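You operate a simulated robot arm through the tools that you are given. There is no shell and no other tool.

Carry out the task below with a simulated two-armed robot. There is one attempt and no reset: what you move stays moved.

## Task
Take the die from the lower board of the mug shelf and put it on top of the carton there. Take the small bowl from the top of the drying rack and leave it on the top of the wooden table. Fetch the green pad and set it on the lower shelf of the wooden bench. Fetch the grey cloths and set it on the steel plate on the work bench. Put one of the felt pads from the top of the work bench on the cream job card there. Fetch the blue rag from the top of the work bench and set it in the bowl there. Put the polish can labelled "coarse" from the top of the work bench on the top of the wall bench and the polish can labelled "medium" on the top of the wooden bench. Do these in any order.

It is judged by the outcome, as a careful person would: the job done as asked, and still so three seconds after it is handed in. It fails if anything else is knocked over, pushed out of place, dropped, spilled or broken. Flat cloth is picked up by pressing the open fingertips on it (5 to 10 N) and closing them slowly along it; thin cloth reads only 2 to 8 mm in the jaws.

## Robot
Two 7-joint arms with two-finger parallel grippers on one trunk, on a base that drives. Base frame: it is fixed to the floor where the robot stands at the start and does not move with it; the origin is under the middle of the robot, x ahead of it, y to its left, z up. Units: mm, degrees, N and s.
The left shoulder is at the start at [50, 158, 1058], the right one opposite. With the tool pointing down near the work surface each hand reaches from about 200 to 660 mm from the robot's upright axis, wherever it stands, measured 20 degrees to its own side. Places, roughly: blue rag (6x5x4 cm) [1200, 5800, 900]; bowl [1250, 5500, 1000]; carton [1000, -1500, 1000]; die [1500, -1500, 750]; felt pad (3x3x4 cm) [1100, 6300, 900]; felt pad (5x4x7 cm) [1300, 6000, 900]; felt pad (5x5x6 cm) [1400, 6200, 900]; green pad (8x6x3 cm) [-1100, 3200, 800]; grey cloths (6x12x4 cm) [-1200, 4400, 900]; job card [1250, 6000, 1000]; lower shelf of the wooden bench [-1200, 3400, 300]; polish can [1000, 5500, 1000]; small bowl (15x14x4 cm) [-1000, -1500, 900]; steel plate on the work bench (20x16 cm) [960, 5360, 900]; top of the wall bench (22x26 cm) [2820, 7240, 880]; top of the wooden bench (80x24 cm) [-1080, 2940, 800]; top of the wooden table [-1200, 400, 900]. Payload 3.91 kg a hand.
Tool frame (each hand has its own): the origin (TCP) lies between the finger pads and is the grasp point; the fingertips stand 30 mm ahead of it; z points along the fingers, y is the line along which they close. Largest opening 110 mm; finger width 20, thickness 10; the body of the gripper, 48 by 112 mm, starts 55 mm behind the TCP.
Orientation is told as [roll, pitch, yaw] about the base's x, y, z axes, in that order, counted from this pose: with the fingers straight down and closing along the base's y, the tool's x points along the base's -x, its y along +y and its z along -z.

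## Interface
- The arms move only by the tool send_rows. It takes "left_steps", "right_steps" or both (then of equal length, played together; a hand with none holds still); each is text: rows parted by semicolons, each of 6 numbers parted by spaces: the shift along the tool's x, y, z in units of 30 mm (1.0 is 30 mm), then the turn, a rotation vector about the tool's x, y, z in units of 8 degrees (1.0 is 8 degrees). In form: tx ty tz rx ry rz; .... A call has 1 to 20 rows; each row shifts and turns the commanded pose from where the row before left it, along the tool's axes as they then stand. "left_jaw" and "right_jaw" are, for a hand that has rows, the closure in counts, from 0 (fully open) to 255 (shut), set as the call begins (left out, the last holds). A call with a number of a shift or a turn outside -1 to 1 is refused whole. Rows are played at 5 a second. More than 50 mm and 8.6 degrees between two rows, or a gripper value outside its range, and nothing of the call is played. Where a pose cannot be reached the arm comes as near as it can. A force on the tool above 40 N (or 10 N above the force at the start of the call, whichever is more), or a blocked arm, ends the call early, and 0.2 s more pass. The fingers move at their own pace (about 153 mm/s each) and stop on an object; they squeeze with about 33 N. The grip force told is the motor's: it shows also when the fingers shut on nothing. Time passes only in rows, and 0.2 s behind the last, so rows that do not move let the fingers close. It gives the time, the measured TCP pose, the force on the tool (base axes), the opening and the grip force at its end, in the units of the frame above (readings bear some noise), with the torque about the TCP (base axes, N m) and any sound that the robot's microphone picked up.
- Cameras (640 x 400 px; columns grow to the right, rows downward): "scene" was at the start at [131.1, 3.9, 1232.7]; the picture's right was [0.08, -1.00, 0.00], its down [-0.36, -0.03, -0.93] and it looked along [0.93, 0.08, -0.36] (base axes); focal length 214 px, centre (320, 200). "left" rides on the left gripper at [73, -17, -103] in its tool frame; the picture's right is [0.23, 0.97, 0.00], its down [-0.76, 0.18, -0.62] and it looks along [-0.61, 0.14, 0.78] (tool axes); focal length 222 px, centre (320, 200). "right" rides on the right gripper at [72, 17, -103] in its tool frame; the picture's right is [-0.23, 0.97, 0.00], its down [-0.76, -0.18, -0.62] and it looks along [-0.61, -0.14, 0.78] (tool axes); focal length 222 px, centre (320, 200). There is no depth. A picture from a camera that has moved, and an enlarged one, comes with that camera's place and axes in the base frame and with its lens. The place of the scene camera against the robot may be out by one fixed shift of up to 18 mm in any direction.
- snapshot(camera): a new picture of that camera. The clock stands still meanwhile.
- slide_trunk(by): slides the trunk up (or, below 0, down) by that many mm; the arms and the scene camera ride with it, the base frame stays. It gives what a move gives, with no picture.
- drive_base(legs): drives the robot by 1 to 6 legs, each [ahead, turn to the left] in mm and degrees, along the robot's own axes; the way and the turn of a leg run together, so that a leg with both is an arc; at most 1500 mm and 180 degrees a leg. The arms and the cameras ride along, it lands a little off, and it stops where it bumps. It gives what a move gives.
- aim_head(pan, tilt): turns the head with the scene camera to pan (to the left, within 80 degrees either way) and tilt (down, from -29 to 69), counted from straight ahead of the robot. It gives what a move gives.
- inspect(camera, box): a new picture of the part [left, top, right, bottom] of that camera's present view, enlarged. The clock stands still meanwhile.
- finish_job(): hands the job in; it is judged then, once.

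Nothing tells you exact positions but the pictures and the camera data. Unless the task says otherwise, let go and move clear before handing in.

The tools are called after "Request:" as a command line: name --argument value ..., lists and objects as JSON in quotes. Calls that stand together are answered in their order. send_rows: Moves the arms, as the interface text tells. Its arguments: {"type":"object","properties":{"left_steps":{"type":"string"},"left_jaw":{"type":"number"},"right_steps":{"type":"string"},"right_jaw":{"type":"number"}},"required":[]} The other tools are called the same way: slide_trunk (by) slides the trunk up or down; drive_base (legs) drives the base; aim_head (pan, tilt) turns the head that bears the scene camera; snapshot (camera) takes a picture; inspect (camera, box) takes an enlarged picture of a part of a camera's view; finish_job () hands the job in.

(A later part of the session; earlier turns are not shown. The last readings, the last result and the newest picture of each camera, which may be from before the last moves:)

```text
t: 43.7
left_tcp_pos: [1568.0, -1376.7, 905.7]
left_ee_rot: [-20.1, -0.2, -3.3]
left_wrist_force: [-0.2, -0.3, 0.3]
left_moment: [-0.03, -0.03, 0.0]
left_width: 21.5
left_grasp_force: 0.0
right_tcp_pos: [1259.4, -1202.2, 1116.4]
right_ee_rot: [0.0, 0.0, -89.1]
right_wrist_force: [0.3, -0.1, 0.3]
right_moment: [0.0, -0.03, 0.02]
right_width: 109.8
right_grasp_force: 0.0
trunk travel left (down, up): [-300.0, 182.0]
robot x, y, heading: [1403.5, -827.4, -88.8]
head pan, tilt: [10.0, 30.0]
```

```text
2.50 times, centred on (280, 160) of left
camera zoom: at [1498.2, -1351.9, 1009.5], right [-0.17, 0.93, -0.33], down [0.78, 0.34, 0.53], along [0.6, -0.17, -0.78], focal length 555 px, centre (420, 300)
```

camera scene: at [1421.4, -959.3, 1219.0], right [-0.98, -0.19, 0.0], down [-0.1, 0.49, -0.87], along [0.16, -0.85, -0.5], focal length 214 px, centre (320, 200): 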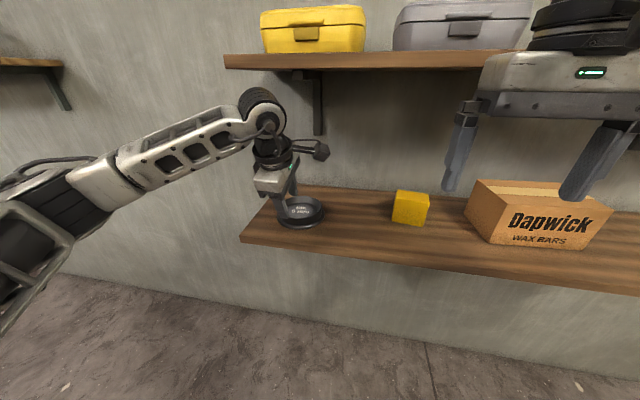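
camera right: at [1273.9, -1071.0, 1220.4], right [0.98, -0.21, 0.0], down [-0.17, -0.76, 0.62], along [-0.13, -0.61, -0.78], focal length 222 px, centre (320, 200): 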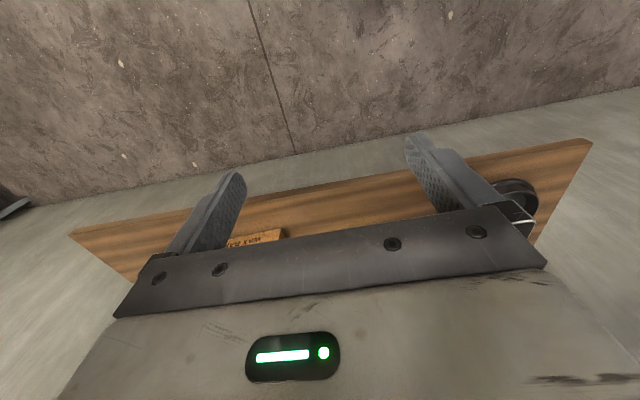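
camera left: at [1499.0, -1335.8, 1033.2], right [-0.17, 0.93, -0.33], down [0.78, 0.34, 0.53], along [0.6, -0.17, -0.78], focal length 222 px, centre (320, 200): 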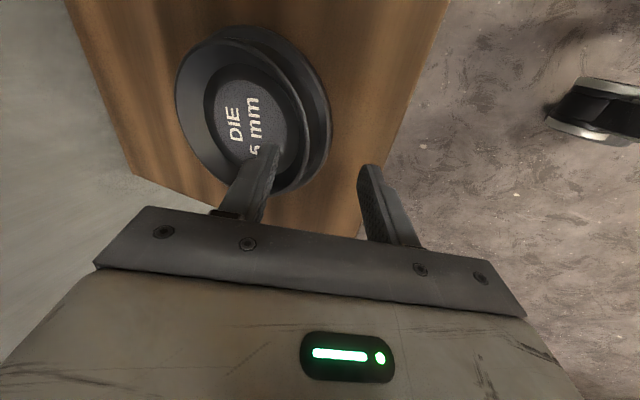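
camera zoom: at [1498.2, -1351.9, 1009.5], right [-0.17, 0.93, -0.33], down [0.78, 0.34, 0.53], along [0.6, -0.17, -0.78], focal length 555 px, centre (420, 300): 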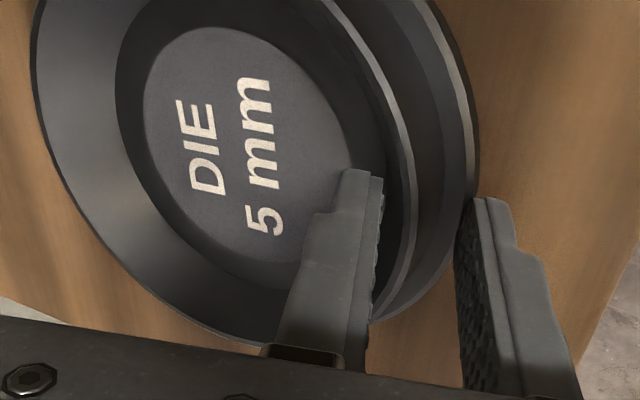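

Request:
send_rows --left_steps "0 0 0.1 0 0 0; 0 0 0 0 0 0"

Request:
inspect --camera "left" --box '[230, 120, 390, 220]'

```text
t: 44.3
left_tcp_pos: [1569.5, -1376.8, 903.6]
left_ee_rot: [-20.1, 0.0, -3.3]
left_wrist_force: [-0.5, -0.7, -0.5]
left_moment: [0.0, 0.0, -0.02]
left_width: 21.5
left_grasp_force: 0.0
right_tcp_pos: [1259.2, -1203.8, 1116.6]
right_ee_rot: [0.0, 0.0, -89.0]
right_wrist_force: [-0.2, 0.4, 0.2]
right_moment: [0.0, 0.01, 0.01]
right_width: 110.0
right_grasp_force: 0.1
trunk travel left (down, up): [-300.0, 182.0]
robot x, y, heading: [1403.2, -824.9, -89.3]
head pan, tilt: [10.0, 30.0]
```

```text
4.00 times, centred on (310, 170) of left
camera zoom: at [1498.7, -1353.1, 1006.9], right [-0.17, 0.93, -0.33], down [0.78, 0.34, 0.53], along [0.6, -0.17, -0.78], focal length 888 px, centre (360, 320)
```

zoom: 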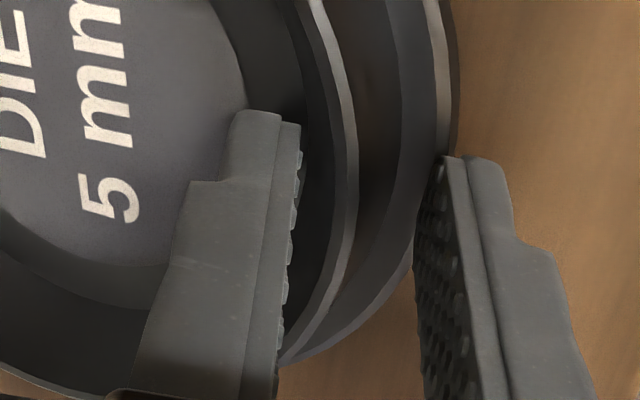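

Request:
send_rows --left_steps "0 0 0 0 0 0; 0 0 0 0 0 0" --left_jaw 218

Request:
inspect --camera "left" --box '[230, 120, 390, 220]'

Request:
inspect --camera "scene" --box '[264, 190, 328, 230]'

```text
t: 44.9
left_tcp_pos: [1570.2, -1377.3, 903.1]
left_ee_rot: [-20.1, 0.0, -3.2]
left_wrist_force: [0.2, -2.5, 3.1]
left_moment: [-0.12, 0.01, -0.01]
left_width: 17.6
left_grasp_force: 1.4
right_tcp_pos: [1259.9, -1202.8, 1117.5]
right_ee_rot: [0.1, 0.0, -89.0]
right_wrist_force: [-0.1, 0.2, 0.0]
right_moment: [0.02, 0.02, 0.04]
right_width: 110.1
right_grasp_force: 0.0
trunk travel left (down, up): [-300.0, 182.0]
robot x, y, heading: [1401.1, -827.7, -89.0]
head pan, tilt: [10.0, 30.0]
```

```text
4.00 times, centred on (310, 170) of left
camera zoom: at [1498.6, -1353.1, 1007.3], right [-0.17, 0.93, -0.34], down [0.78, 0.34, 0.53], along [0.6, -0.17, -0.78], focal length 888 px, centre (360, 320)
```

zoom: 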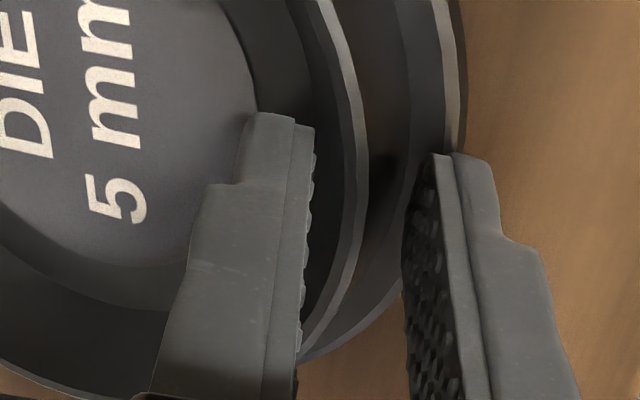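

```text
10.00 times, centred on (296, 210) of scene
camera zoom: at [1421.4, -959.3, 1219.0], right [-0.98, -0.19, 0.0], down [-0.1, 0.49, -0.87], along [0.16, -0.85, -0.5], focal length 2145 px, centre (560, 100)
```

zoom: 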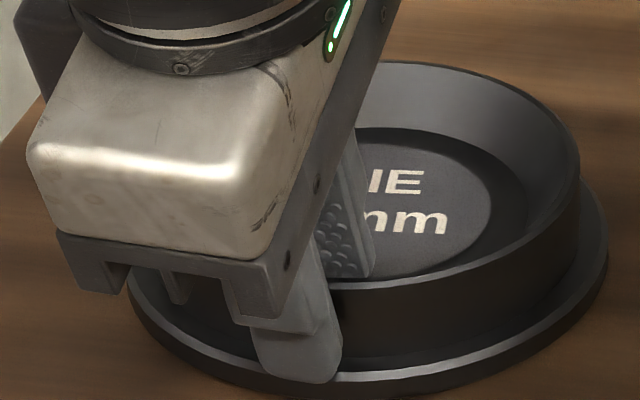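

Inner finger is touching the conical wall, outer is about to touch the collar. I close fully and hold.

Request:
send_rows --left_steps "0 0 0 0 0 0; 0 0 0 0 0 0; 0 0 0 0 0 0" --left_jaw 255

Request:
inspect --camera "left" --box '[230, 120, 390, 220]'

Request:
inspect --camera "scene" --box '[264, 190, 328, 230]'

```text
t: 45.7
left_tcp_pos: [1569.4, -1378.1, 906.1]
left_ee_rot: [-20.4, 0.0, -3.3]
left_wrist_force: [1.7, -6.8, 15.0]
left_moment: [-0.47, 0.94, 0.37]
left_width: 12.7
left_grasp_force: 33.3
right_tcp_pos: [1257.7, -1201.5, 1117.7]
right_ee_rot: [0.0, 0.0, -89.1]
right_wrist_force: [-0.1, 0.3, -0.2]
right_moment: [0.01, -0.01, 0.01]
right_width: 110.0
right_grasp_force: 0.0
trunk travel left (down, up): [-300.0, 182.0]
robot x, y, heading: [1405.4, -823.4, -89.4]
head pan, tilt: [10.0, 30.0]
```

```text
4.00 times, centred on (310, 170) of left
camera zoom: at [1498.9, -1353.1, 1009.3], right [-0.18, 0.92, -0.34], down [0.78, 0.34, 0.52], along [0.6, -0.17, -0.78], focal length 888 px, centre (360, 320)
```

zoom: 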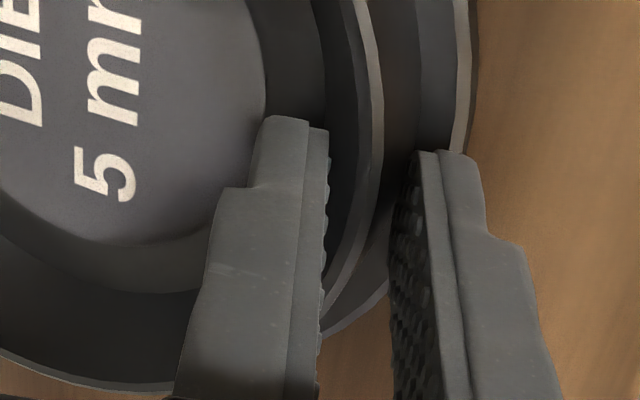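

```text
10.00 times, centred on (296, 210) of scene
camera zoom: at [1421.4, -958.7, 1219.2], right [-0.98, -0.19, 0.0], down [-0.1, 0.49, -0.87], along [0.16, -0.85, -0.5], focal length 2145 px, centre (560, 100)
```

zoom: 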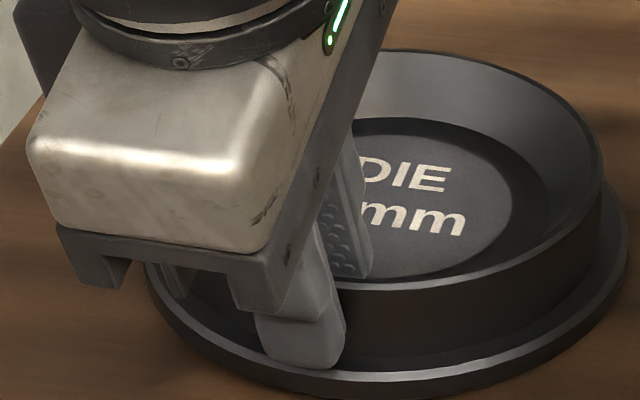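

The grip holds at 33 N on a 12.7 mm wall. I lift gently by 20 mm and check that the die comes along.

Request:
send_rows --left_steps "0 -0.06 -0.155 0 0 0; 0 -0.06 -0.155 0 0 0; 0 -0.06 -0.155 0 0 0; 0 -0.06 -0.155 0 0 0; 0 0 0 0 0 0"

Request:
snapshot --camera "left"

Request:
inspect --camera "scene" --box '[248, 170, 344, 230]'

```text
t: 46.9
left_tcp_pos: [1569.3, -1376.5, 925.1]
left_ee_rot: [-19.9, 0.0, -3.4]
left_wrist_force: [-0.3, 0.7, -2.6]
left_moment: [0.08, 0.0, 0.01]
left_width: 11.6
left_grasp_force: 32.9
right_tcp_pos: [1259.1, -1203.4, 1117.1]
right_ee_rot: [0.0, 0.0, -89.0]
right_wrist_force: [0.0, 0.7, 0.2]
right_moment: [-0.03, -0.01, -0.04]
right_width: 110.1
right_grasp_force: 0.2
trunk travel left (down, up): [-300.0, 182.0]
robot x, y, heading: [1407.4, -829.3, -89.1]
head pan, tilt: [10.0, 30.0]
```

```text
taken
camera left: at [1497.9, -1352.2, 1027.4], right [-0.17, 0.93, -0.33], down [0.78, 0.33, 0.53], along [0.6, -0.17, -0.78], focal length 222 px, centre (320, 200)
```

left: 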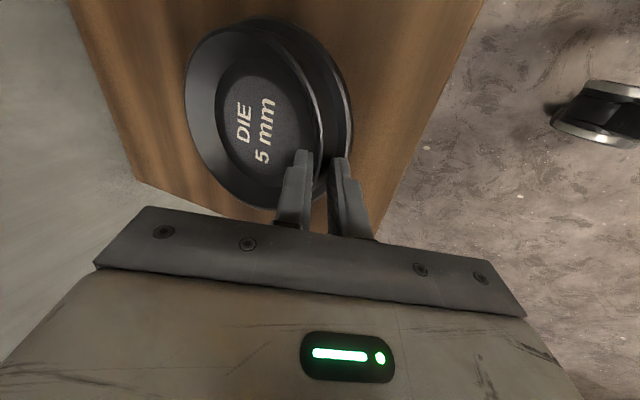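

```text
6.67 times, centred on (296, 200) of scene
camera zoom: at [1421.5, -959.4, 1218.9], right [-0.98, -0.19, 0.0], down [-0.1, 0.49, -0.87], along [0.16, -0.85, -0.5], focal length 1430 px, centre (480, 200)
```

zoom: 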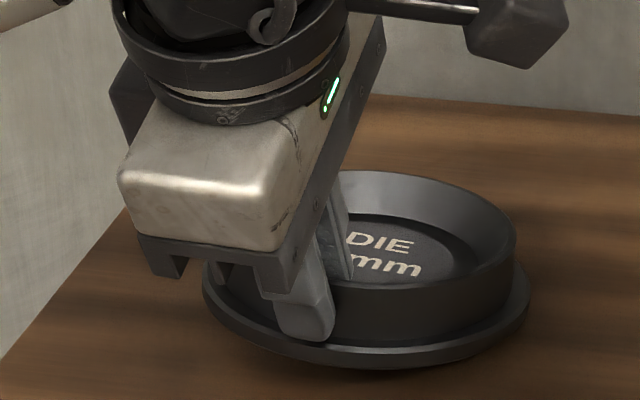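

The die is lifted (about 2.6 N). I raise it a bit more and pull it out from under the shelf toward the robot.

Request:
send_rows --left_steps "0 -0.23 -0.62 0 0 0; 0 -0.23 -0.62 0 0 0; 0 -0.23 -0.62 0 0 0; 0 0.65 -0.25 0 0 0; 0 0.65 -0.25 0 0 0; 0 0.65 -0.25 0 0 0; 0 0.65 -0.25 0 0 0; 0 0.65 -0.25 0 0 0; 0 0.65 -0.25 0 0 0; 0 0.65 -0.25 0 0 0; 0 0.65 -0.25 0 0 0; 0 0.65 -0.25 0 0 0; 0 0.65 -0.25 0 0 0"

Request:
snapshot --camera "left"

Request:
aim_head --pan -20 --tilt 30

Request:
snapshot --camera "scene"

```text
t: 49.7
left_tcp_pos: [1580.1, -1169.0, 986.8]
left_ee_rot: [-20.0, 0.0, -3.4]
left_wrist_force: [0.2, -0.8, -4.0]
left_moment: [0.23, -0.01, -0.04]
left_width: 11.2
left_grasp_force: 32.4
right_tcp_pos: [1259.2, -1201.7, 1116.9]
right_ee_rot: [0.0, 0.0, -89.0]
right_wrist_force: [0.4, 0.3, 0.0]
right_moment: [0.01, -0.01, -0.02]
right_width: 110.4
right_grasp_force: 0.1
trunk travel left (down, up): [-300.0, 182.0]
robot x, y, heading: [1405.3, -824.9, -89.2]
head pan, tilt: [10.0, 30.0]
```

```text
taken
camera left: at [1509.8, -1145.7, 1090.2], right [-0.17, 0.93, -0.33], down [0.78, 0.34, 0.53], along [0.6, -0.17, -0.78], focal length 222 px, centre (320, 200)
```

left: 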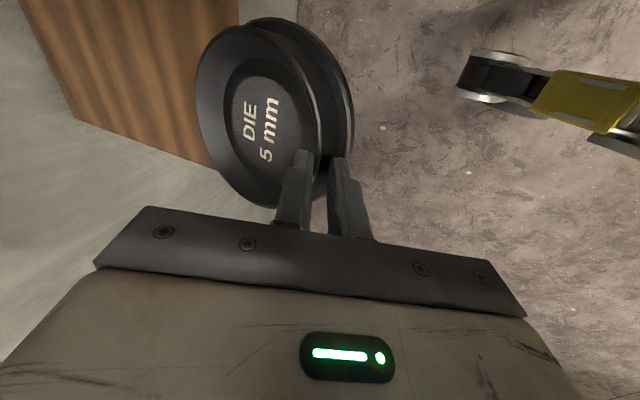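

```text
t: 50.7
left_tcp_pos: [1581.1, -1169.1, 987.3]
left_ee_rot: [-20.1, -0.1, -3.3]
left_wrist_force: [0.0, 0.2, -2.9]
left_moment: [0.27, -0.04, -0.02]
left_width: 11.4
left_grasp_force: 32.5
right_tcp_pos: [1258.9, -1203.2, 1117.9]
right_ee_rot: [0.0, -0.1, -89.0]
right_wrist_force: [0.7, 0.1, -0.1]
right_moment: [0.02, -0.02, -0.01]
right_width: 109.9
right_grasp_force: 0.0
trunk travel left (down, up): [-300.0, 182.0]
robot x, y, heading: [1408.5, -823.0, -89.0]
head pan, tilt: [-20.0, 30.0]
```

```text
taken
camera scene: at [1374.9, -956.3, 1218.9], right [-0.95, 0.33, 0.0], down [0.16, 0.47, -0.87], along [-0.28, -0.82, -0.5], focal length 214 px, centre (320, 200)
```

scene: 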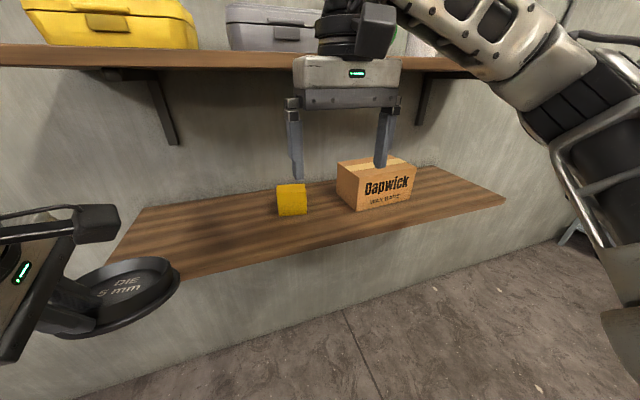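

Request:
inspect --camera "scene" --box '[320, 140, 440, 220]'

Request:
inspect --camera "scene" --box '[0, 240, 190, 360]'

```text
5.00 times, centred on (380, 180) of scene
camera zoom: at [1374.9, -956.3, 1218.9], right [-0.95, 0.33, 0.0], down [0.16, 0.47, -0.87], along [-0.28, -0.82, -0.5], focal length 1072 px, centre (20, 300)
```

zoom: 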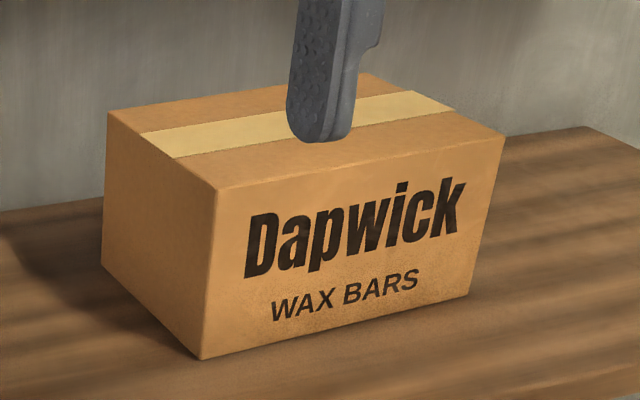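

```text
3.33 times, centred on (95, 300) of scene
camera zoom: at [1374.9, -956.3, 1218.9], right [-0.95, 0.33, 0.0], down [0.16, 0.47, -0.87], along [-0.28, -0.82, -0.5], focal length 715 px, centre (1070, -133)
```

zoom: 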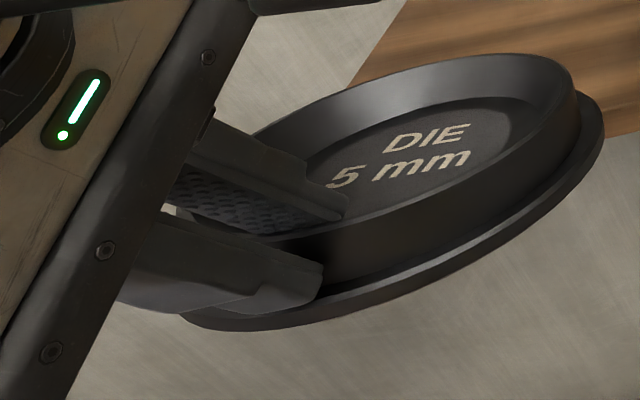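

The carton spans about x 893–1103, y -1550 to -1420, with its top near z 970. The die is held, drooping about 12 degrees. I drive so the left hand faces the carton.

Request:
drive_base --legs '[[-200, 0], [0, -90], [575, 0], [0, 90]]'

Request:
aim_head --pan 10 --tilt 25

Request:
snapshot --camera "scene"

Request:
snapshot --camera "left"

```text
t: 62.6
left_tcp_pos: [1001.5, -1002.3, 986.4]
left_ee_rot: [-20.0, -0.1, -4.2]
left_wrist_force: [0.0, -0.5, -4.7]
left_moment: [0.22, -0.04, 0.05]
left_width: 11.6
left_grasp_force: 33.2
right_tcp_pos: [680.0, -1031.2, 1117.7]
right_ee_rot: [-0.1, 0.0, -89.8]
right_wrist_force: [0.2, -1.1, 0.4]
right_moment: [0.02, 0.03, -0.02]
right_width: 109.8
right_grasp_force: 0.0
trunk travel left (down, up): [-300.0, 182.0]
robot x, y, heading: [830.6, -658.0, -89.8]
head pan, tilt: [-20.0, 30.0]
```

```text
t: 63.5
left_tcp_pos: [1001.3, -1002.5, 987.1]
left_ee_rot: [-20.0, 0.0, -4.1]
left_wrist_force: [-0.8, 1.0, -3.6]
left_moment: [0.23, -0.04, -0.01]
left_width: 11.2
left_grasp_force: 33.4
right_tcp_pos: [678.2, -1031.9, 1116.0]
right_ee_rot: [-0.1, 0.1, -89.9]
right_wrist_force: [0.4, -0.4, 0.1]
right_moment: [0.0, -0.03, 0.03]
right_width: 110.0
right_grasp_force: 0.0
trunk travel left (down, up): [-300.0, 182.0]
robot x, y, heading: [831.2, -659.3, -90.1]
head pan, tilt: [10.0, 25.0]
```

```text
taken
camera scene: at [845.8, -792.1, 1226.9], right [-0.98, -0.17, 0.0], down [-0.07, 0.42, -0.91], along [0.16, -0.89, -0.42], focal length 214 px, centre (320, 200)
```

scene: 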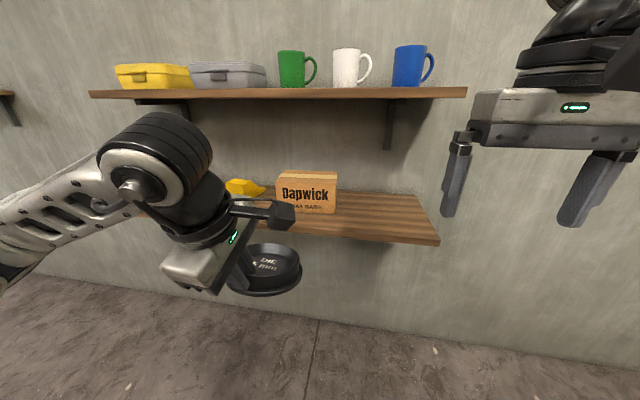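

```text
taken
camera left: at [930.9, -978.1, 1090.2], right [-0.16, 0.93, -0.33], down [0.79, 0.32, 0.53], along [0.6, -0.18, -0.78], focal length 222 px, centre (320, 200)
```

left: 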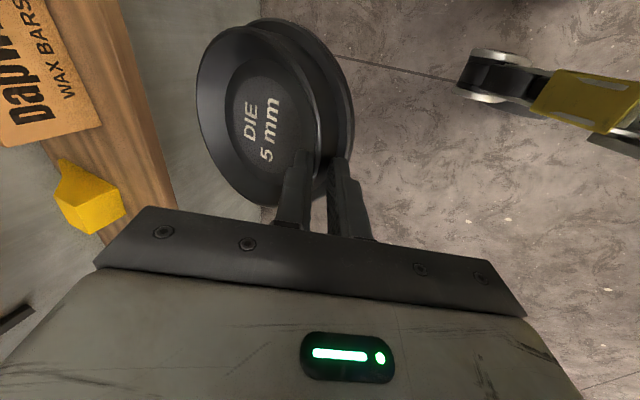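

Request:
inspect --camera "scene" --box '[260, 160, 356, 220]'

Request:
inspect --camera "left" --box '[180, 10, 370, 220]'

```text
6.67 times, centred on (308, 190) of scene
camera zoom: at [845.8, -792.1, 1226.9], right [-0.98, -0.17, 0.0], down [-0.07, 0.42, -0.91], along [0.16, -0.89, -0.42], focal length 1430 px, centre (400, 267)
```

zoom: 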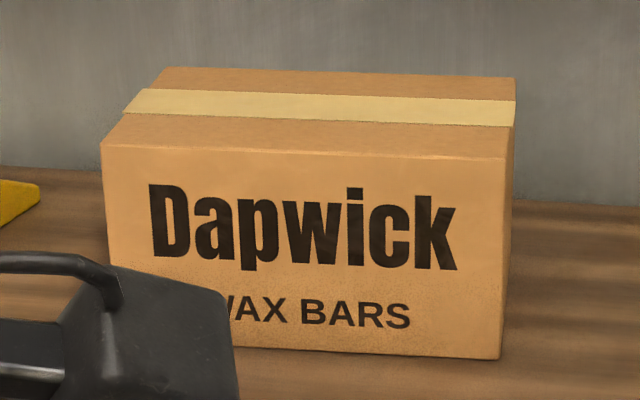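

```text
1.90 times, centred on (275, 115) of left
camera zoom: at [930.9, -978.1, 1090.2], right [-0.16, 0.93, -0.33], down [0.79, 0.32, 0.53], along [0.6, -0.18, -0.78], focal length 423 px, centre (406, 362)
```

zoom: 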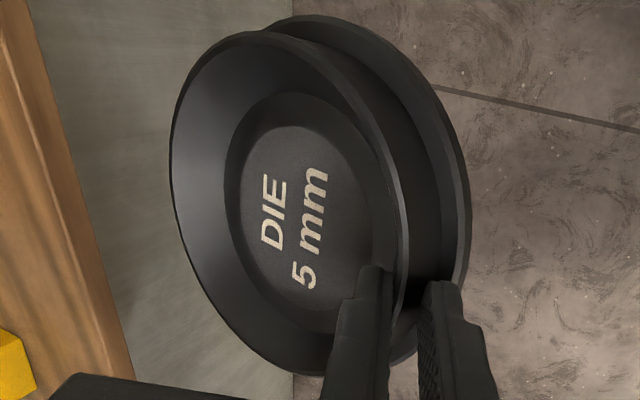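

The carton top is near z 972 with its centre about (1008, -1483). I raise the die to clear it and level it by leaning 12 degrees more, then drive forward 200 mm.

Request:
send_rows --left_steps "0 -0.26 -0.7 0.3 0 0; 0 -0.27 -0.69 0.3 0 0; 0 -0.29 -0.68 0.3 0 0; 0 -0.32 -0.66 0.3 0 0; 0 0 0 0.3 0 0"

Request:
drive_base --legs '[[200, 0]]'

Request:
snapshot --camera "left"

Request:
snapshot --camera "scene"

```text
t: 64.7
left_tcp_pos: [1002.4, -1002.0, 1075.7]
left_ee_rot: [-32.0, -0.2, -4.2]
left_wrist_force: [-0.4, 0.2, -3.9]
left_moment: [0.23, 0.01, -0.09]
left_width: 11.3
left_grasp_force: 33.1
right_tcp_pos: [678.8, -1031.5, 1117.1]
right_ee_rot: [0.0, 0.0, -89.9]
right_wrist_force: [0.3, 0.2, 0.5]
right_moment: [0.01, 0.03, -0.01]
right_width: 110.1
right_grasp_force: 0.0
trunk travel left (down, up): [-300.0, 182.0]
robot x, y, heading: [830.5, -652.3, -90.0]
head pan, tilt: [10.0, 25.0]
```

```text
t: 66.3
left_tcp_pos: [1004.2, -1200.4, 1076.7]
left_ee_rot: [-31.9, -0.1, -3.8]
left_wrist_force: [0.7, 0.3, -3.6]
left_moment: [0.3, -0.04, 0.07]
left_width: 11.3
left_grasp_force: 33.0
right_tcp_pos: [681.9, -1230.3, 1116.9]
right_ee_rot: [-0.1, 0.0, -89.6]
right_wrist_force: [0.3, 0.2, -1.2]
right_moment: [0.03, 0.01, 0.0]
right_width: 110.2
right_grasp_force: 0.1
trunk travel left (down, up): [-300.0, 182.0]
robot x, y, heading: [831.5, -856.8, -89.7]
head pan, tilt: [10.0, 25.0]
```

```text
taken
camera left: at [935.2, -1154.2, 1173.0], right [-0.17, 0.84, -0.52], down [0.79, 0.43, 0.44], along [0.59, -0.34, -0.74], focal length 222 px, centre (320, 200)
```

left: 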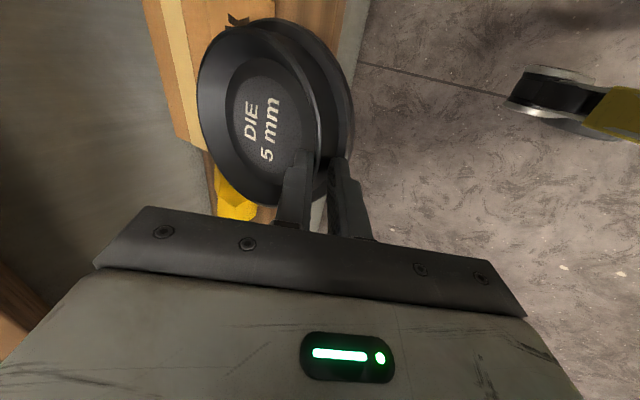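

```text
taken
camera scene: at [847.2, -989.9, 1226.8], right [-0.98, -0.18, 0.0], down [-0.08, 0.42, -0.91], along [0.16, -0.89, -0.42], focal length 214 px, centre (320, 200)
```

scene: 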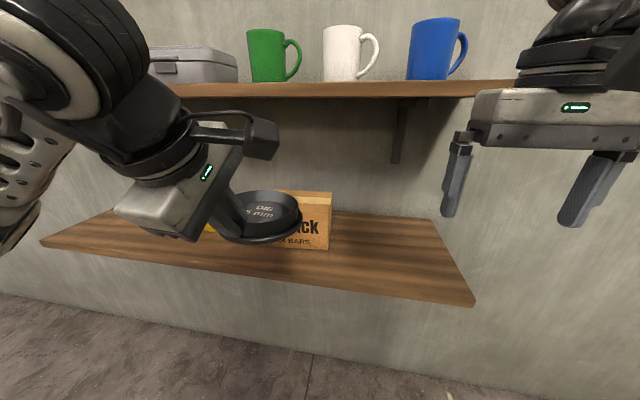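

Request:
send_rows --left_steps "-0.096 -0.749 0.468 0 0 0; -0.096 -0.749 0.468 0 0 0; -0.096 -0.749 0.468 0 0 0; -0.096 -0.749 0.468 0 0 0; -0.096 -0.749 0.468 0 0 0; -0.096 -0.749 0.468 0 0 0; 0 0 0 0 0 0"

Request:
snapshot --camera "left"

Request:
snapshot --camera "scene"

Request:
snapshot --camera "right"

```text
t: 67.9
left_tcp_pos: [1009.7, -1360.0, 1077.0]
left_ee_rot: [-32.0, -0.2, -4.0]
left_wrist_force: [-0.3, 0.3, -3.7]
left_moment: [0.29, -0.01, 0.0]
left_width: 11.6
left_grasp_force: 33.2
right_tcp_pos: [682.3, -1230.3, 1116.3]
right_ee_rot: [0.0, 0.0, -89.6]
right_wrist_force: [-0.2, 0.8, 0.3]
right_moment: [-0.01, -0.02, 0.01]
right_width: 110.2
right_grasp_force: 0.0
trunk travel left (down, up): [-300.0, 182.0]
robot x, y, heading: [831.1, -853.0, -89.8]
head pan, tilt: [10.0, 25.0]
```

```text
taken
camera left: at [940.5, -1313.6, 1173.5], right [-0.17, 0.84, -0.52], down [0.79, 0.43, 0.44], along [0.59, -0.34, -0.74], focal length 222 px, centre (320, 200)
```

left: 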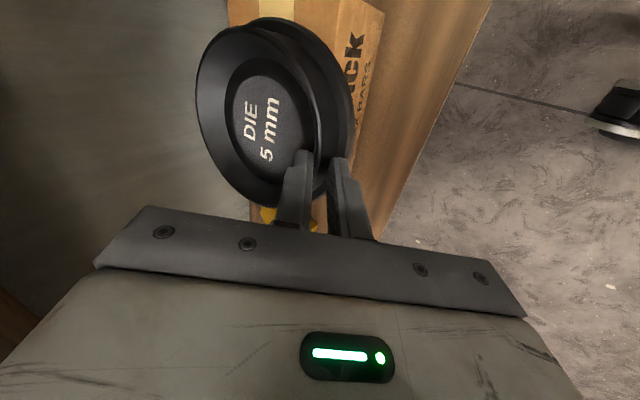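

```text
taken
camera scene: at [847.2, -989.5, 1226.9], right [-0.98, -0.18, 0.0], down [-0.08, 0.42, -0.91], along [0.16, -0.89, -0.42], focal length 214 px, centre (320, 200)
```

scene: 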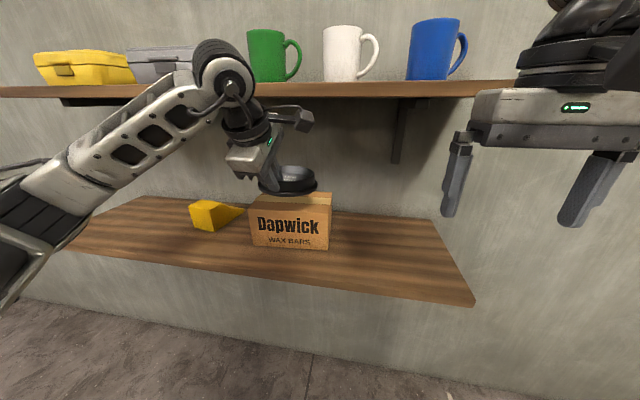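

```text
taken
camera right: at [698.5, -1157.5, 1220.5], right [0.98, -0.22, 0.0], down [-0.17, -0.76, 0.62], along [-0.14, -0.61, -0.78], focal length 222 px, centre (320, 200)
```

right: 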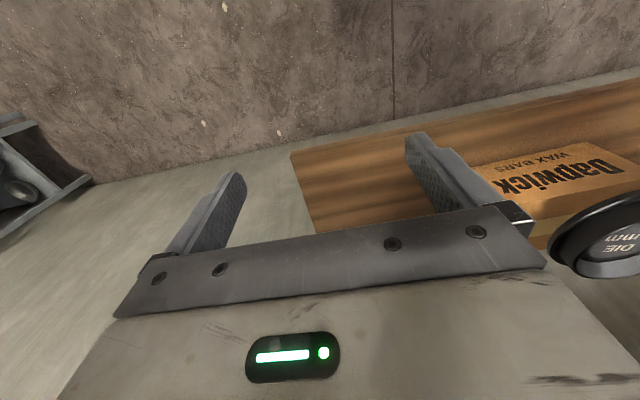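

Request:
inspect --camera "scene" --box '[230, 150, 350, 250]'

Request:
inspect --camera "right" --box '[480, 120, 640, 300]'

Request:
inspect --camera "left" --box '[180, 0, 480, 240]'

```text
4.00 times, centred on (290, 200) of scene
camera zoom: at [847.2, -989.5, 1226.9], right [-0.98, -0.18, 0.0], down [-0.08, 0.42, -0.91], along [0.16, -0.89, -0.42], focal length 858 px, centre (440, 200)
```

zoom: 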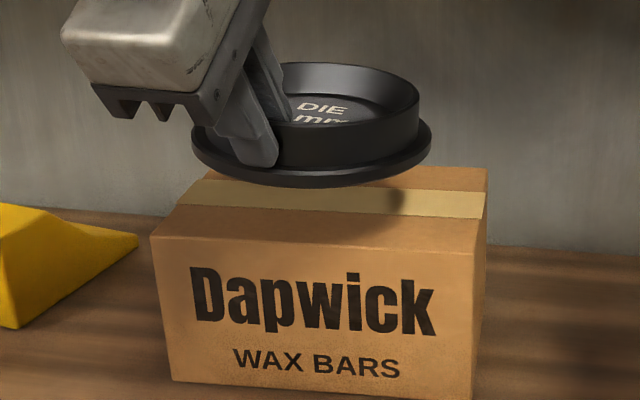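

```text
2.22 times, centred on (560, 210) of right
camera zoom: at [698.5, -1157.5, 1220.5], right [0.98, -0.22, 0.0], down [-0.17, -0.76, 0.62], along [-0.14, -0.61, -0.78], focal length 494 px, centre (-213, 178)
```

zoom: 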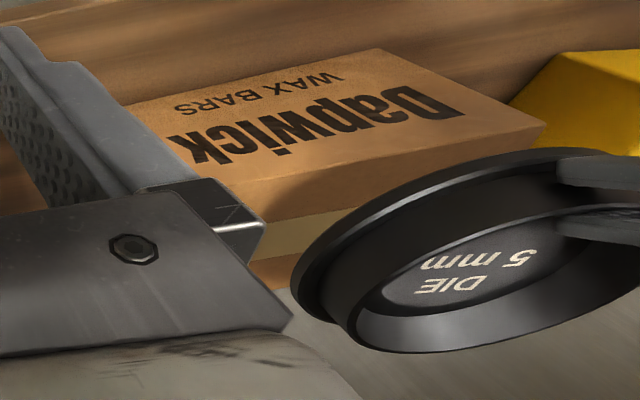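

```text
1.67 times, centred on (330, 120) of left
camera zoom: at [940.5, -1313.6, 1173.5], right [-0.17, 0.84, -0.52], down [0.79, 0.43, 0.44], along [0.59, -0.34, -0.74], focal length 370 px, centre (303, 333)
```

zoom: 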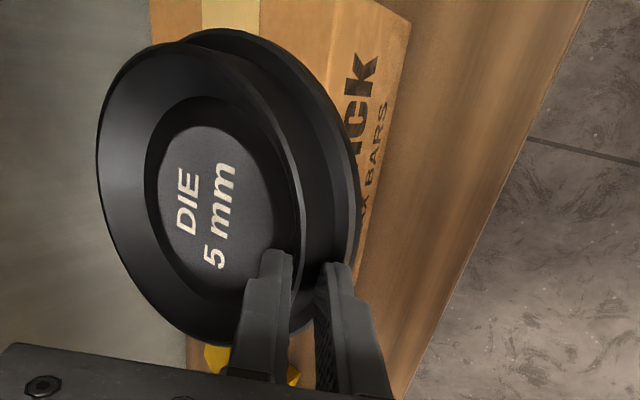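

Die looks level over the carton. I move it the remaining 48 mm back and lower most of the way.

Request:
send_rows --left_steps "-0.1 -0.67 0.42 0 0 0; -0.1 -0.67 0.42 0 0 0; 0 0.31 0.495 0 0 0; 0 0.31 0.495 0 0 0; 0 0 0 0 0 0"

Request:
inspect --camera "scene" --box '[230, 150, 350, 250]'

Request:
inspect --camera "left" --box '[180, 0, 480, 240]'

```text
t: 69.1
left_tcp_pos: [1014.2, -1405.7, 1039.5]
left_ee_rot: [-31.9, -0.2, -3.9]
left_wrist_force: [0.7, 0.5, -5.1]
left_moment: [0.3, 0.01, 0.01]
left_width: 11.5
left_grasp_force: 32.6
right_tcp_pos: [681.3, -1230.2, 1118.1]
right_ee_rot: [-0.1, -0.1, -89.6]
right_wrist_force: [-0.6, 0.8, -0.3]
right_moment: [0.0, -0.01, 0.01]
right_width: 110.0
right_grasp_force: 0.1
trunk travel left (down, up): [-300.0, 182.0]
robot x, y, heading: [825.7, -856.0, -89.2]
head pan, tilt: [10.0, 25.0]
```

```text
4.00 times, centred on (290, 200) of scene
camera zoom: at [847.2, -989.5, 1226.9], right [-0.98, -0.18, 0.0], down [-0.08, 0.42, -0.91], along [0.16, -0.89, -0.42], focal length 858 px, centre (440, 200)
```

zoom: 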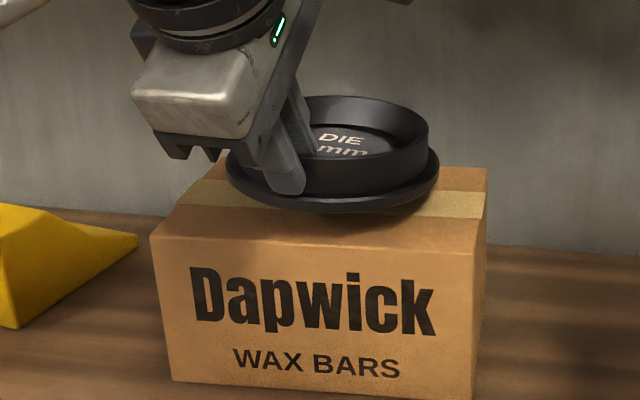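

```text
1.67 times, centred on (330, 120) of left
camera zoom: at [944.4, -1360.7, 1136.6], right [-0.17, 0.84, -0.52], down [0.79, 0.43, 0.44], along [0.59, -0.34, -0.74], focal length 370 px, centre (303, 333)
```

zoom: 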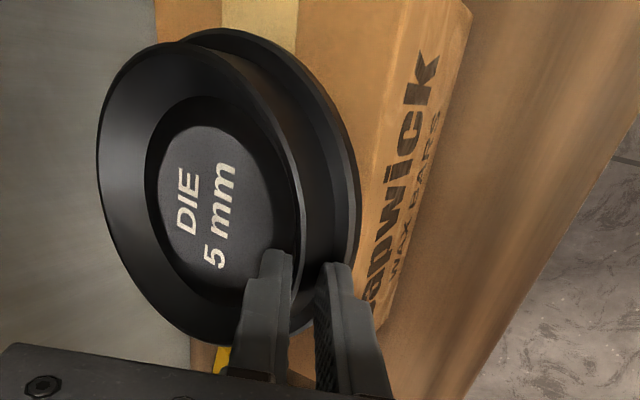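

Request:
send_rows --left_steps "0 0.225 -0.14 0 0 0; 0 0.053 0.085 0 0 0; 0 0.053 0.085 0 0 0; 0 0.053 0.085 0 0 0; 0 0 0 0 0 0"

Request:
inspect --camera "scene" --box '[250, 160, 346, 220]'

```text
t: 70.3
left_tcp_pos: [1014.2, -1398.4, 1032.2]
left_ee_rot: [-32.0, -0.1, -3.9]
left_wrist_force: [-0.4, 0.5, -4.7]
left_moment: [0.3, -0.03, -0.08]
left_width: 11.4
left_grasp_force: 33.2
right_tcp_pos: [681.4, -1229.8, 1116.7]
right_ee_rot: [0.1, 0.0, -89.6]
right_wrist_force: [-0.2, 0.0, -0.6]
right_moment: [-0.02, 0.0, 0.03]
right_width: 109.9
right_grasp_force: 0.0
trunk travel left (down, up): [-300.0, 182.0]
robot x, y, heading: [832.4, -853.0, -89.4]
head pan, tilt: [10.0, 25.0]
```

```text
6.67 times, centred on (298, 190) of scene
camera zoom: at [847.2, -989.6, 1226.9], right [-0.98, -0.18, 0.0], down [-0.08, 0.42, -0.91], along [0.16, -0.89, -0.42], focal length 1430 px, centre (467, 267)
```

zoom: 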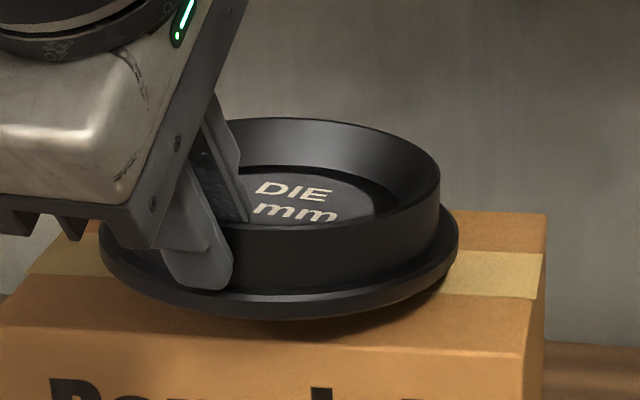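

Request:
send_rows --left_steps "0 0.053 0.085 0 0 0; 0 0.053 0.085 0 0 0; 0 0.053 0.085 0 0 0; 0 0 0 0 0 0"

Request:
inspect --camera "scene" --box '[250, 160, 346, 220]'

```text
t: 71.3
left_tcp_pos: [1016.0, -1399.2, 1023.0]
left_ee_rot: [-32.1, 0.0, -3.9]
left_wrist_force: [0.1, -0.2, -3.6]
left_moment: [0.27, -0.04, 0.06]
left_width: 11.3
left_grasp_force: 33.0
right_tcp_pos: [681.7, -1229.8, 1116.7]
right_ee_rot: [0.1, 0.0, -89.6]
right_wrist_force: [-0.2, -0.1, -0.2]
right_moment: [-0.02, 0.04, -0.01]
right_width: 110.2
right_grasp_force: 0.0
trunk travel left (down, up): [-300.0, 182.0]
robot x, y, heading: [831.4, -853.6, -89.5]
head pan, tilt: [10.0, 25.0]
```

```text
6.67 times, centred on (298, 190) of scene
camera zoom: at [847.2, -989.6, 1226.9], right [-0.98, -0.18, 0.0], down [-0.08, 0.42, -0.91], along [0.16, -0.89, -0.42], focal length 1430 px, centre (467, 267)
```

zoom: 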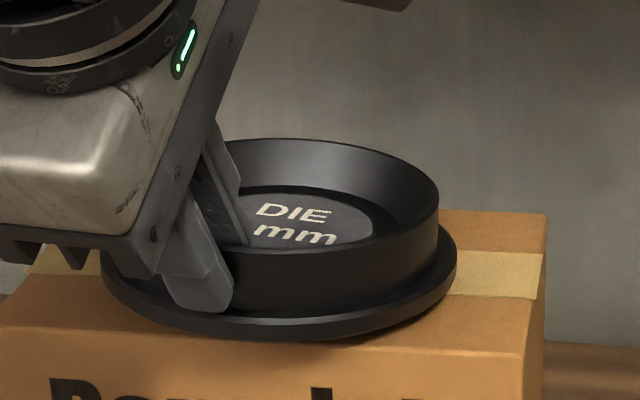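

Request:
send_rows --left_steps "0 -0.17 0.105 0 0 0; 0 0.053 0.085 0 0 0; 0 0 0 0 0 0"

Request:
send_rows --left_steps "0 0.053 0.085 0 0 0; 0 0 0 0 0 0"

Request:
inspect --camera "scene" --box '[250, 160, 346, 220]'

```text
t: 72.1
left_tcp_pos: [1014.8, -1406.1, 1019.8]
left_ee_rot: [-31.9, -0.1, -3.9]
left_wrist_force: [0.7, 0.6, -3.5]
left_moment: [0.21, 0.0, -0.09]
left_width: 11.2
left_grasp_force: 33.2
right_tcp_pos: [680.6, -1230.2, 1118.2]
right_ee_rot: [0.0, 0.0, -89.6]
right_wrist_force: [-0.5, 0.5, 0.7]
right_moment: [-0.01, 0.02, 0.01]
right_width: 109.9
right_grasp_force: 0.0
trunk travel left (down, up): [-300.0, 182.0]
robot x, y, heading: [831.3, -852.5, -89.5]
head pan, tilt: [10.0, 25.0]
```

```text
t: 72.7
left_tcp_pos: [1015.5, -1404.1, 1017.4]
left_ee_rot: [-32.2, 0.0, -3.9]
left_wrist_force: [1.3, 1.3, 1.8]
left_moment: [-0.13, 0.4, 0.09]
left_width: 11.4
left_grasp_force: 32.3
right_tcp_pos: [681.1, -1228.6, 1117.4]
right_ee_rot: [-0.1, 0.0, -89.7]
right_wrist_force: [0.5, -0.9, -0.2]
right_moment: [-0.02, 0.0, -0.02]
right_width: 110.1
right_grasp_force: 0.1
trunk travel left (down, up): [-300.0, 182.0]
robot x, y, heading: [831.9, -856.4, -89.6]
head pan, tilt: [10.0, 25.0]
```

```text
6.67 times, centred on (298, 190) of scene
camera zoom: at [847.2, -988.9, 1227.0], right [-0.98, -0.18, 0.0], down [-0.08, 0.42, -0.91], along [0.16, -0.89, -0.42], focal length 1430 px, centre (467, 267)
```

zoom: 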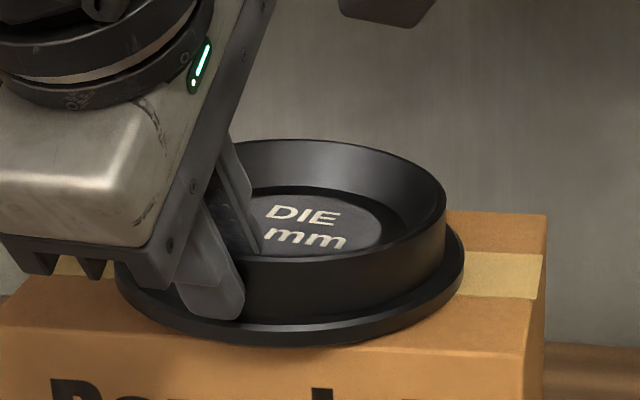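

The die now rests on the carton. I open only slightly, check, then withdraw along the tool axis.

Request:
send_rows --left_steps "0 0 0 0 0 0; 0 0 0 0 0 0" --left_jaw 212

Request:
inspect --camera "scene" --box '[250, 160, 346, 220]'

Request:
inspect --camera "left" --box '[180, 0, 480, 240]'

```text
t: 73.3
left_tcp_pos: [1014.4, -1405.6, 1016.2]
left_ee_rot: [-32.0, -0.1, -3.9]
left_wrist_force: [-0.9, 0.6, 0.1]
left_moment: [0.02, -0.01, -0.01]
left_width: 18.6
left_grasp_force: 0.1
right_tcp_pos: [681.7, -1228.9, 1117.5]
right_ee_rot: [0.0, 0.0, -89.6]
right_wrist_force: [-0.6, 0.2, -0.1]
right_moment: [-0.03, -0.01, 0.01]
right_width: 110.1
right_grasp_force: 0.2
trunk travel left (down, up): [-300.0, 182.0]
robot x, y, heading: [831.5, -855.5, -89.6]
head pan, tilt: [10.0, 25.0]
```

```text
6.67 times, centred on (298, 190) of scene
camera zoom: at [847.1, -989.2, 1226.9], right [-0.98, -0.18, 0.0], down [-0.08, 0.42, -0.91], along [0.16, -0.89, -0.42], focal length 1430 px, centre (467, 267)
```

zoom: 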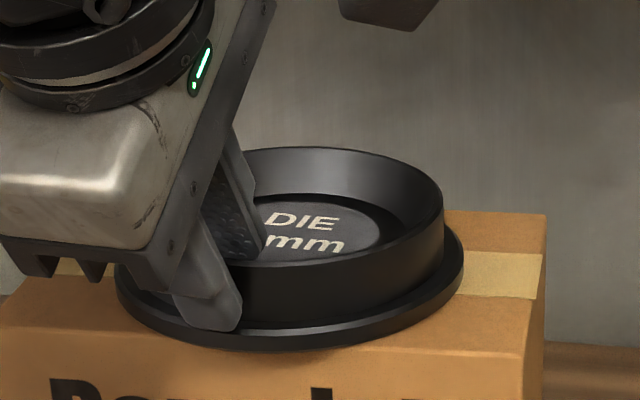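

```text
1.67 times, centred on (330, 120) of left
camera zoom: at [945.1, -1359.6, 1112.6], right [-0.17, 0.84, -0.52], down [0.79, 0.43, 0.44], along [0.59, -0.34, -0.74], focal length 370 px, centre (303, 333)
```

zoom: 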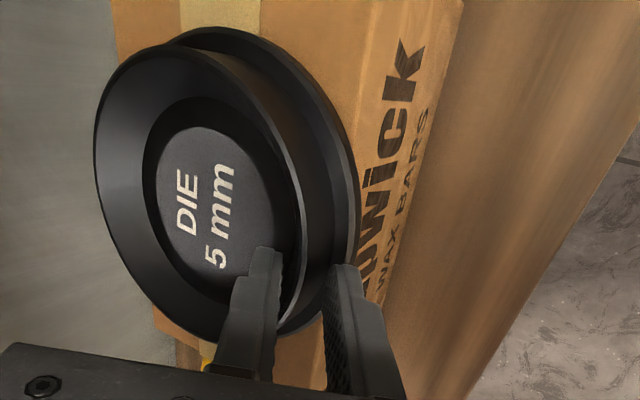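

Request:
send_rows --left_steps "0 0 -0.3 0 0 0; 0 0 -0.5 0 0 0; 0 0 -1 0 0 0; 0 0 -1 0 0 0; 0 0 -1 0 0 0; 0 0 -1 0 0 0"

Request:
snapshot --camera "scene"

Request:
inspect --camera "scene" --box '[230, 150, 350, 250]'

```text
t: 74.7
left_tcp_pos: [1018.8, -1328.8, 1138.3]
left_ee_rot: [-32.0, -0.1, -3.9]
left_wrist_force: [0.3, 0.3, -0.4]
left_moment: [-0.01, 0.03, -0.02]
left_width: 18.8
left_grasp_force: 0.0
right_tcp_pos: [682.1, -1230.4, 1118.5]
right_ee_rot: [0.0, 0.1, -89.7]
right_wrist_force: [-1.1, 0.4, -0.1]
right_moment: [0.01, 0.02, -0.02]
right_width: 110.0
right_grasp_force: 0.1
trunk travel left (down, up): [-300.0, 182.0]
robot x, y, heading: [831.4, -852.3, -89.7]
head pan, tilt: [10.0, 25.0]
```

```text
taken
camera scene: at [847.0, -989.0, 1226.9], right [-0.98, -0.18, 0.0], down [-0.08, 0.42, -0.91], along [0.16, -0.89, -0.42], focal length 214 px, centre (320, 200)
```

scene: 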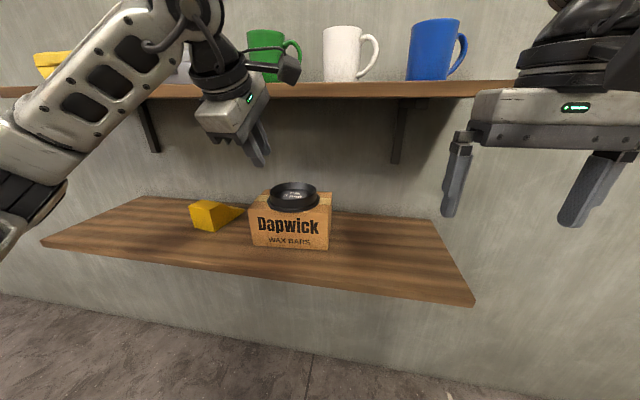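

```text
4.00 times, centred on (290, 200) of scene
camera zoom: at [847.0, -989.0, 1226.9], right [-0.98, -0.18, 0.0], down [-0.08, 0.42, -0.91], along [0.16, -0.89, -0.42], focal length 858 px, centre (440, 200)
```

zoom: 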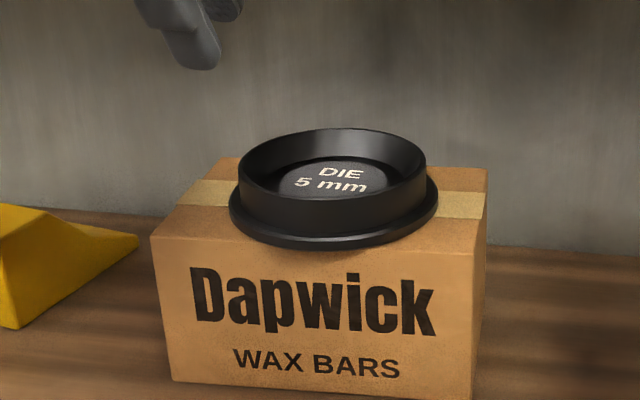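

The die is set on the carton. Next is the small bowl on the drying rack at about (-1000, -1500). I back away, turn toward -x and look.

Request:
drive_base --legs '[[-330, 0], [0, -90]]'

Request:
send_rows --left_steps "0 0 0 -1 0 0; 0 0 0 -1 0 0; 0 0 0 -1 0 0; 0 0 0 -1 0 0; 0 0.8 0 0 0 0; 0 0.8 0 0 0 0; 0 0.8 0 0 0 0; 0 0.8 0 0 0 0; 0 0.8 0 0 0 0" --left_jaw 0

Request:
aim_head --pan 0 --tilt 20

Request:
snapshot --camera "scene"

```text
t: 80.8
left_tcp_pos: [348.4, -695.4, 1138.4]
left_ee_rot: [-32.1, -0.1, -96.0]
left_wrist_force: [0.4, 0.2, 0.3]
left_moment: [-0.01, -0.02, 0.01]
left_width: 18.6
left_grasp_force: 0.1
right_tcp_pos: [459.5, -361.3, 1116.8]
right_ee_rot: [0.0, 0.0, 178.3]
right_wrist_force: [0.1, 0.3, -0.2]
right_moment: [0.0, 0.0, -0.01]
right_width: 110.3
right_grasp_force: 0.1
trunk travel left (down, up): [-300.0, 182.0]
robot x, y, heading: [828.5, -523.7, 178.4]
head pan, tilt: [10.0, 25.0]
```

```text
t: 82.8
left_tcp_pos: [469.1, -707.1, 1137.9]
left_ee_rot: [0.0, -0.1, -95.9]
left_wrist_force: [-0.4, 0.3, -0.1]
left_moment: [0.0, 0.01, -0.02]
left_width: 109.7
left_grasp_force: 0.1
right_tcp_pos: [460.3, -360.9, 1117.1]
right_ee_rot: [0.0, 0.0, 178.3]
right_wrist_force: [-0.6, -0.2, -0.2]
right_moment: [0.01, 0.02, 0.01]
right_width: 110.0
right_grasp_force: 0.0
trunk travel left (down, up): [-300.0, 182.0]
robot x, y, heading: [827.0, -525.1, 178.2]
head pan, tilt: [10.0, 25.0]
```

```text
t: 83.5
left_tcp_pos: [467.5, -707.9, 1137.3]
left_ee_rot: [0.0, -0.1, -96.0]
left_wrist_force: [0.1, 0.4, -0.3]
left_moment: [-0.02, -0.01, 0.01]
left_width: 110.1
left_grasp_force: 0.1
right_tcp_pos: [460.0, -361.9, 1116.2]
right_ee_rot: [0.0, 0.1, 178.3]
right_wrist_force: [-0.9, 1.0, 0.7]
right_moment: [0.01, 0.0, 0.0]
right_width: 109.8
right_grasp_force: 0.1
trunk travel left (down, up): [-300.0, 182.0]
robot x, y, heading: [827.4, -529.1, 178.4]
head pan, tilt: [0.0, 20.0]
```

```text
taken
camera scene: at [694.9, -524.8, 1235.0], right [0.03, 1.0, 0.0], down [0.34, -0.01, -0.94], along [-0.94, 0.03, -0.34], focal length 214 px, centre (320, 200)
```

scene: 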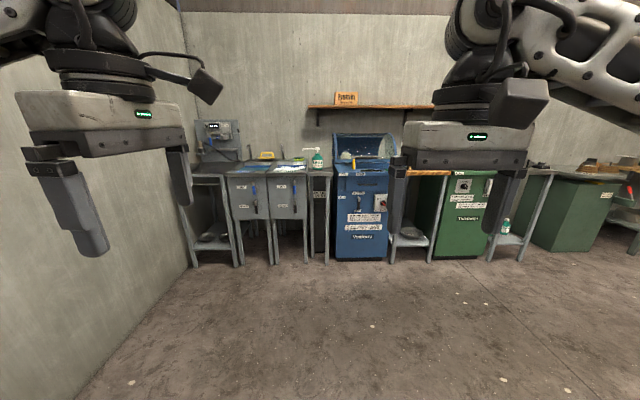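

Request:
inspect --camera "scene" --box '[170, 100, 410, 270]'

Request:
inspect --camera "scene" --box '[400, 130, 640, 270]'

```text
2.35 times, centred on (290, 185) of scene
camera zoom: at [694.9, -524.8, 1235.0], right [0.03, 1.0, 0.0], down [0.34, -0.01, -0.94], along [-0.94, 0.03, -0.34], focal length 505 px, centre (391, 235)
```

zoom: 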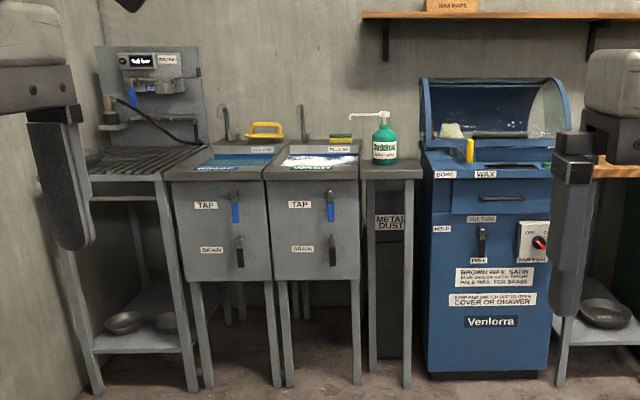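

```text
2.67 times, centred on (520, 200) of scene
camera zoom: at [694.9, -524.8, 1235.0], right [0.03, 1.0, 0.0], down [0.34, -0.01, -0.94], along [-0.94, 0.03, -0.34], focal length 572 px, centre (-213, 200)
```

zoom: 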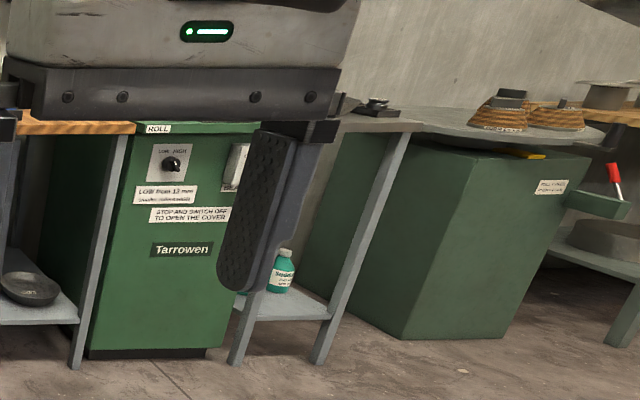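

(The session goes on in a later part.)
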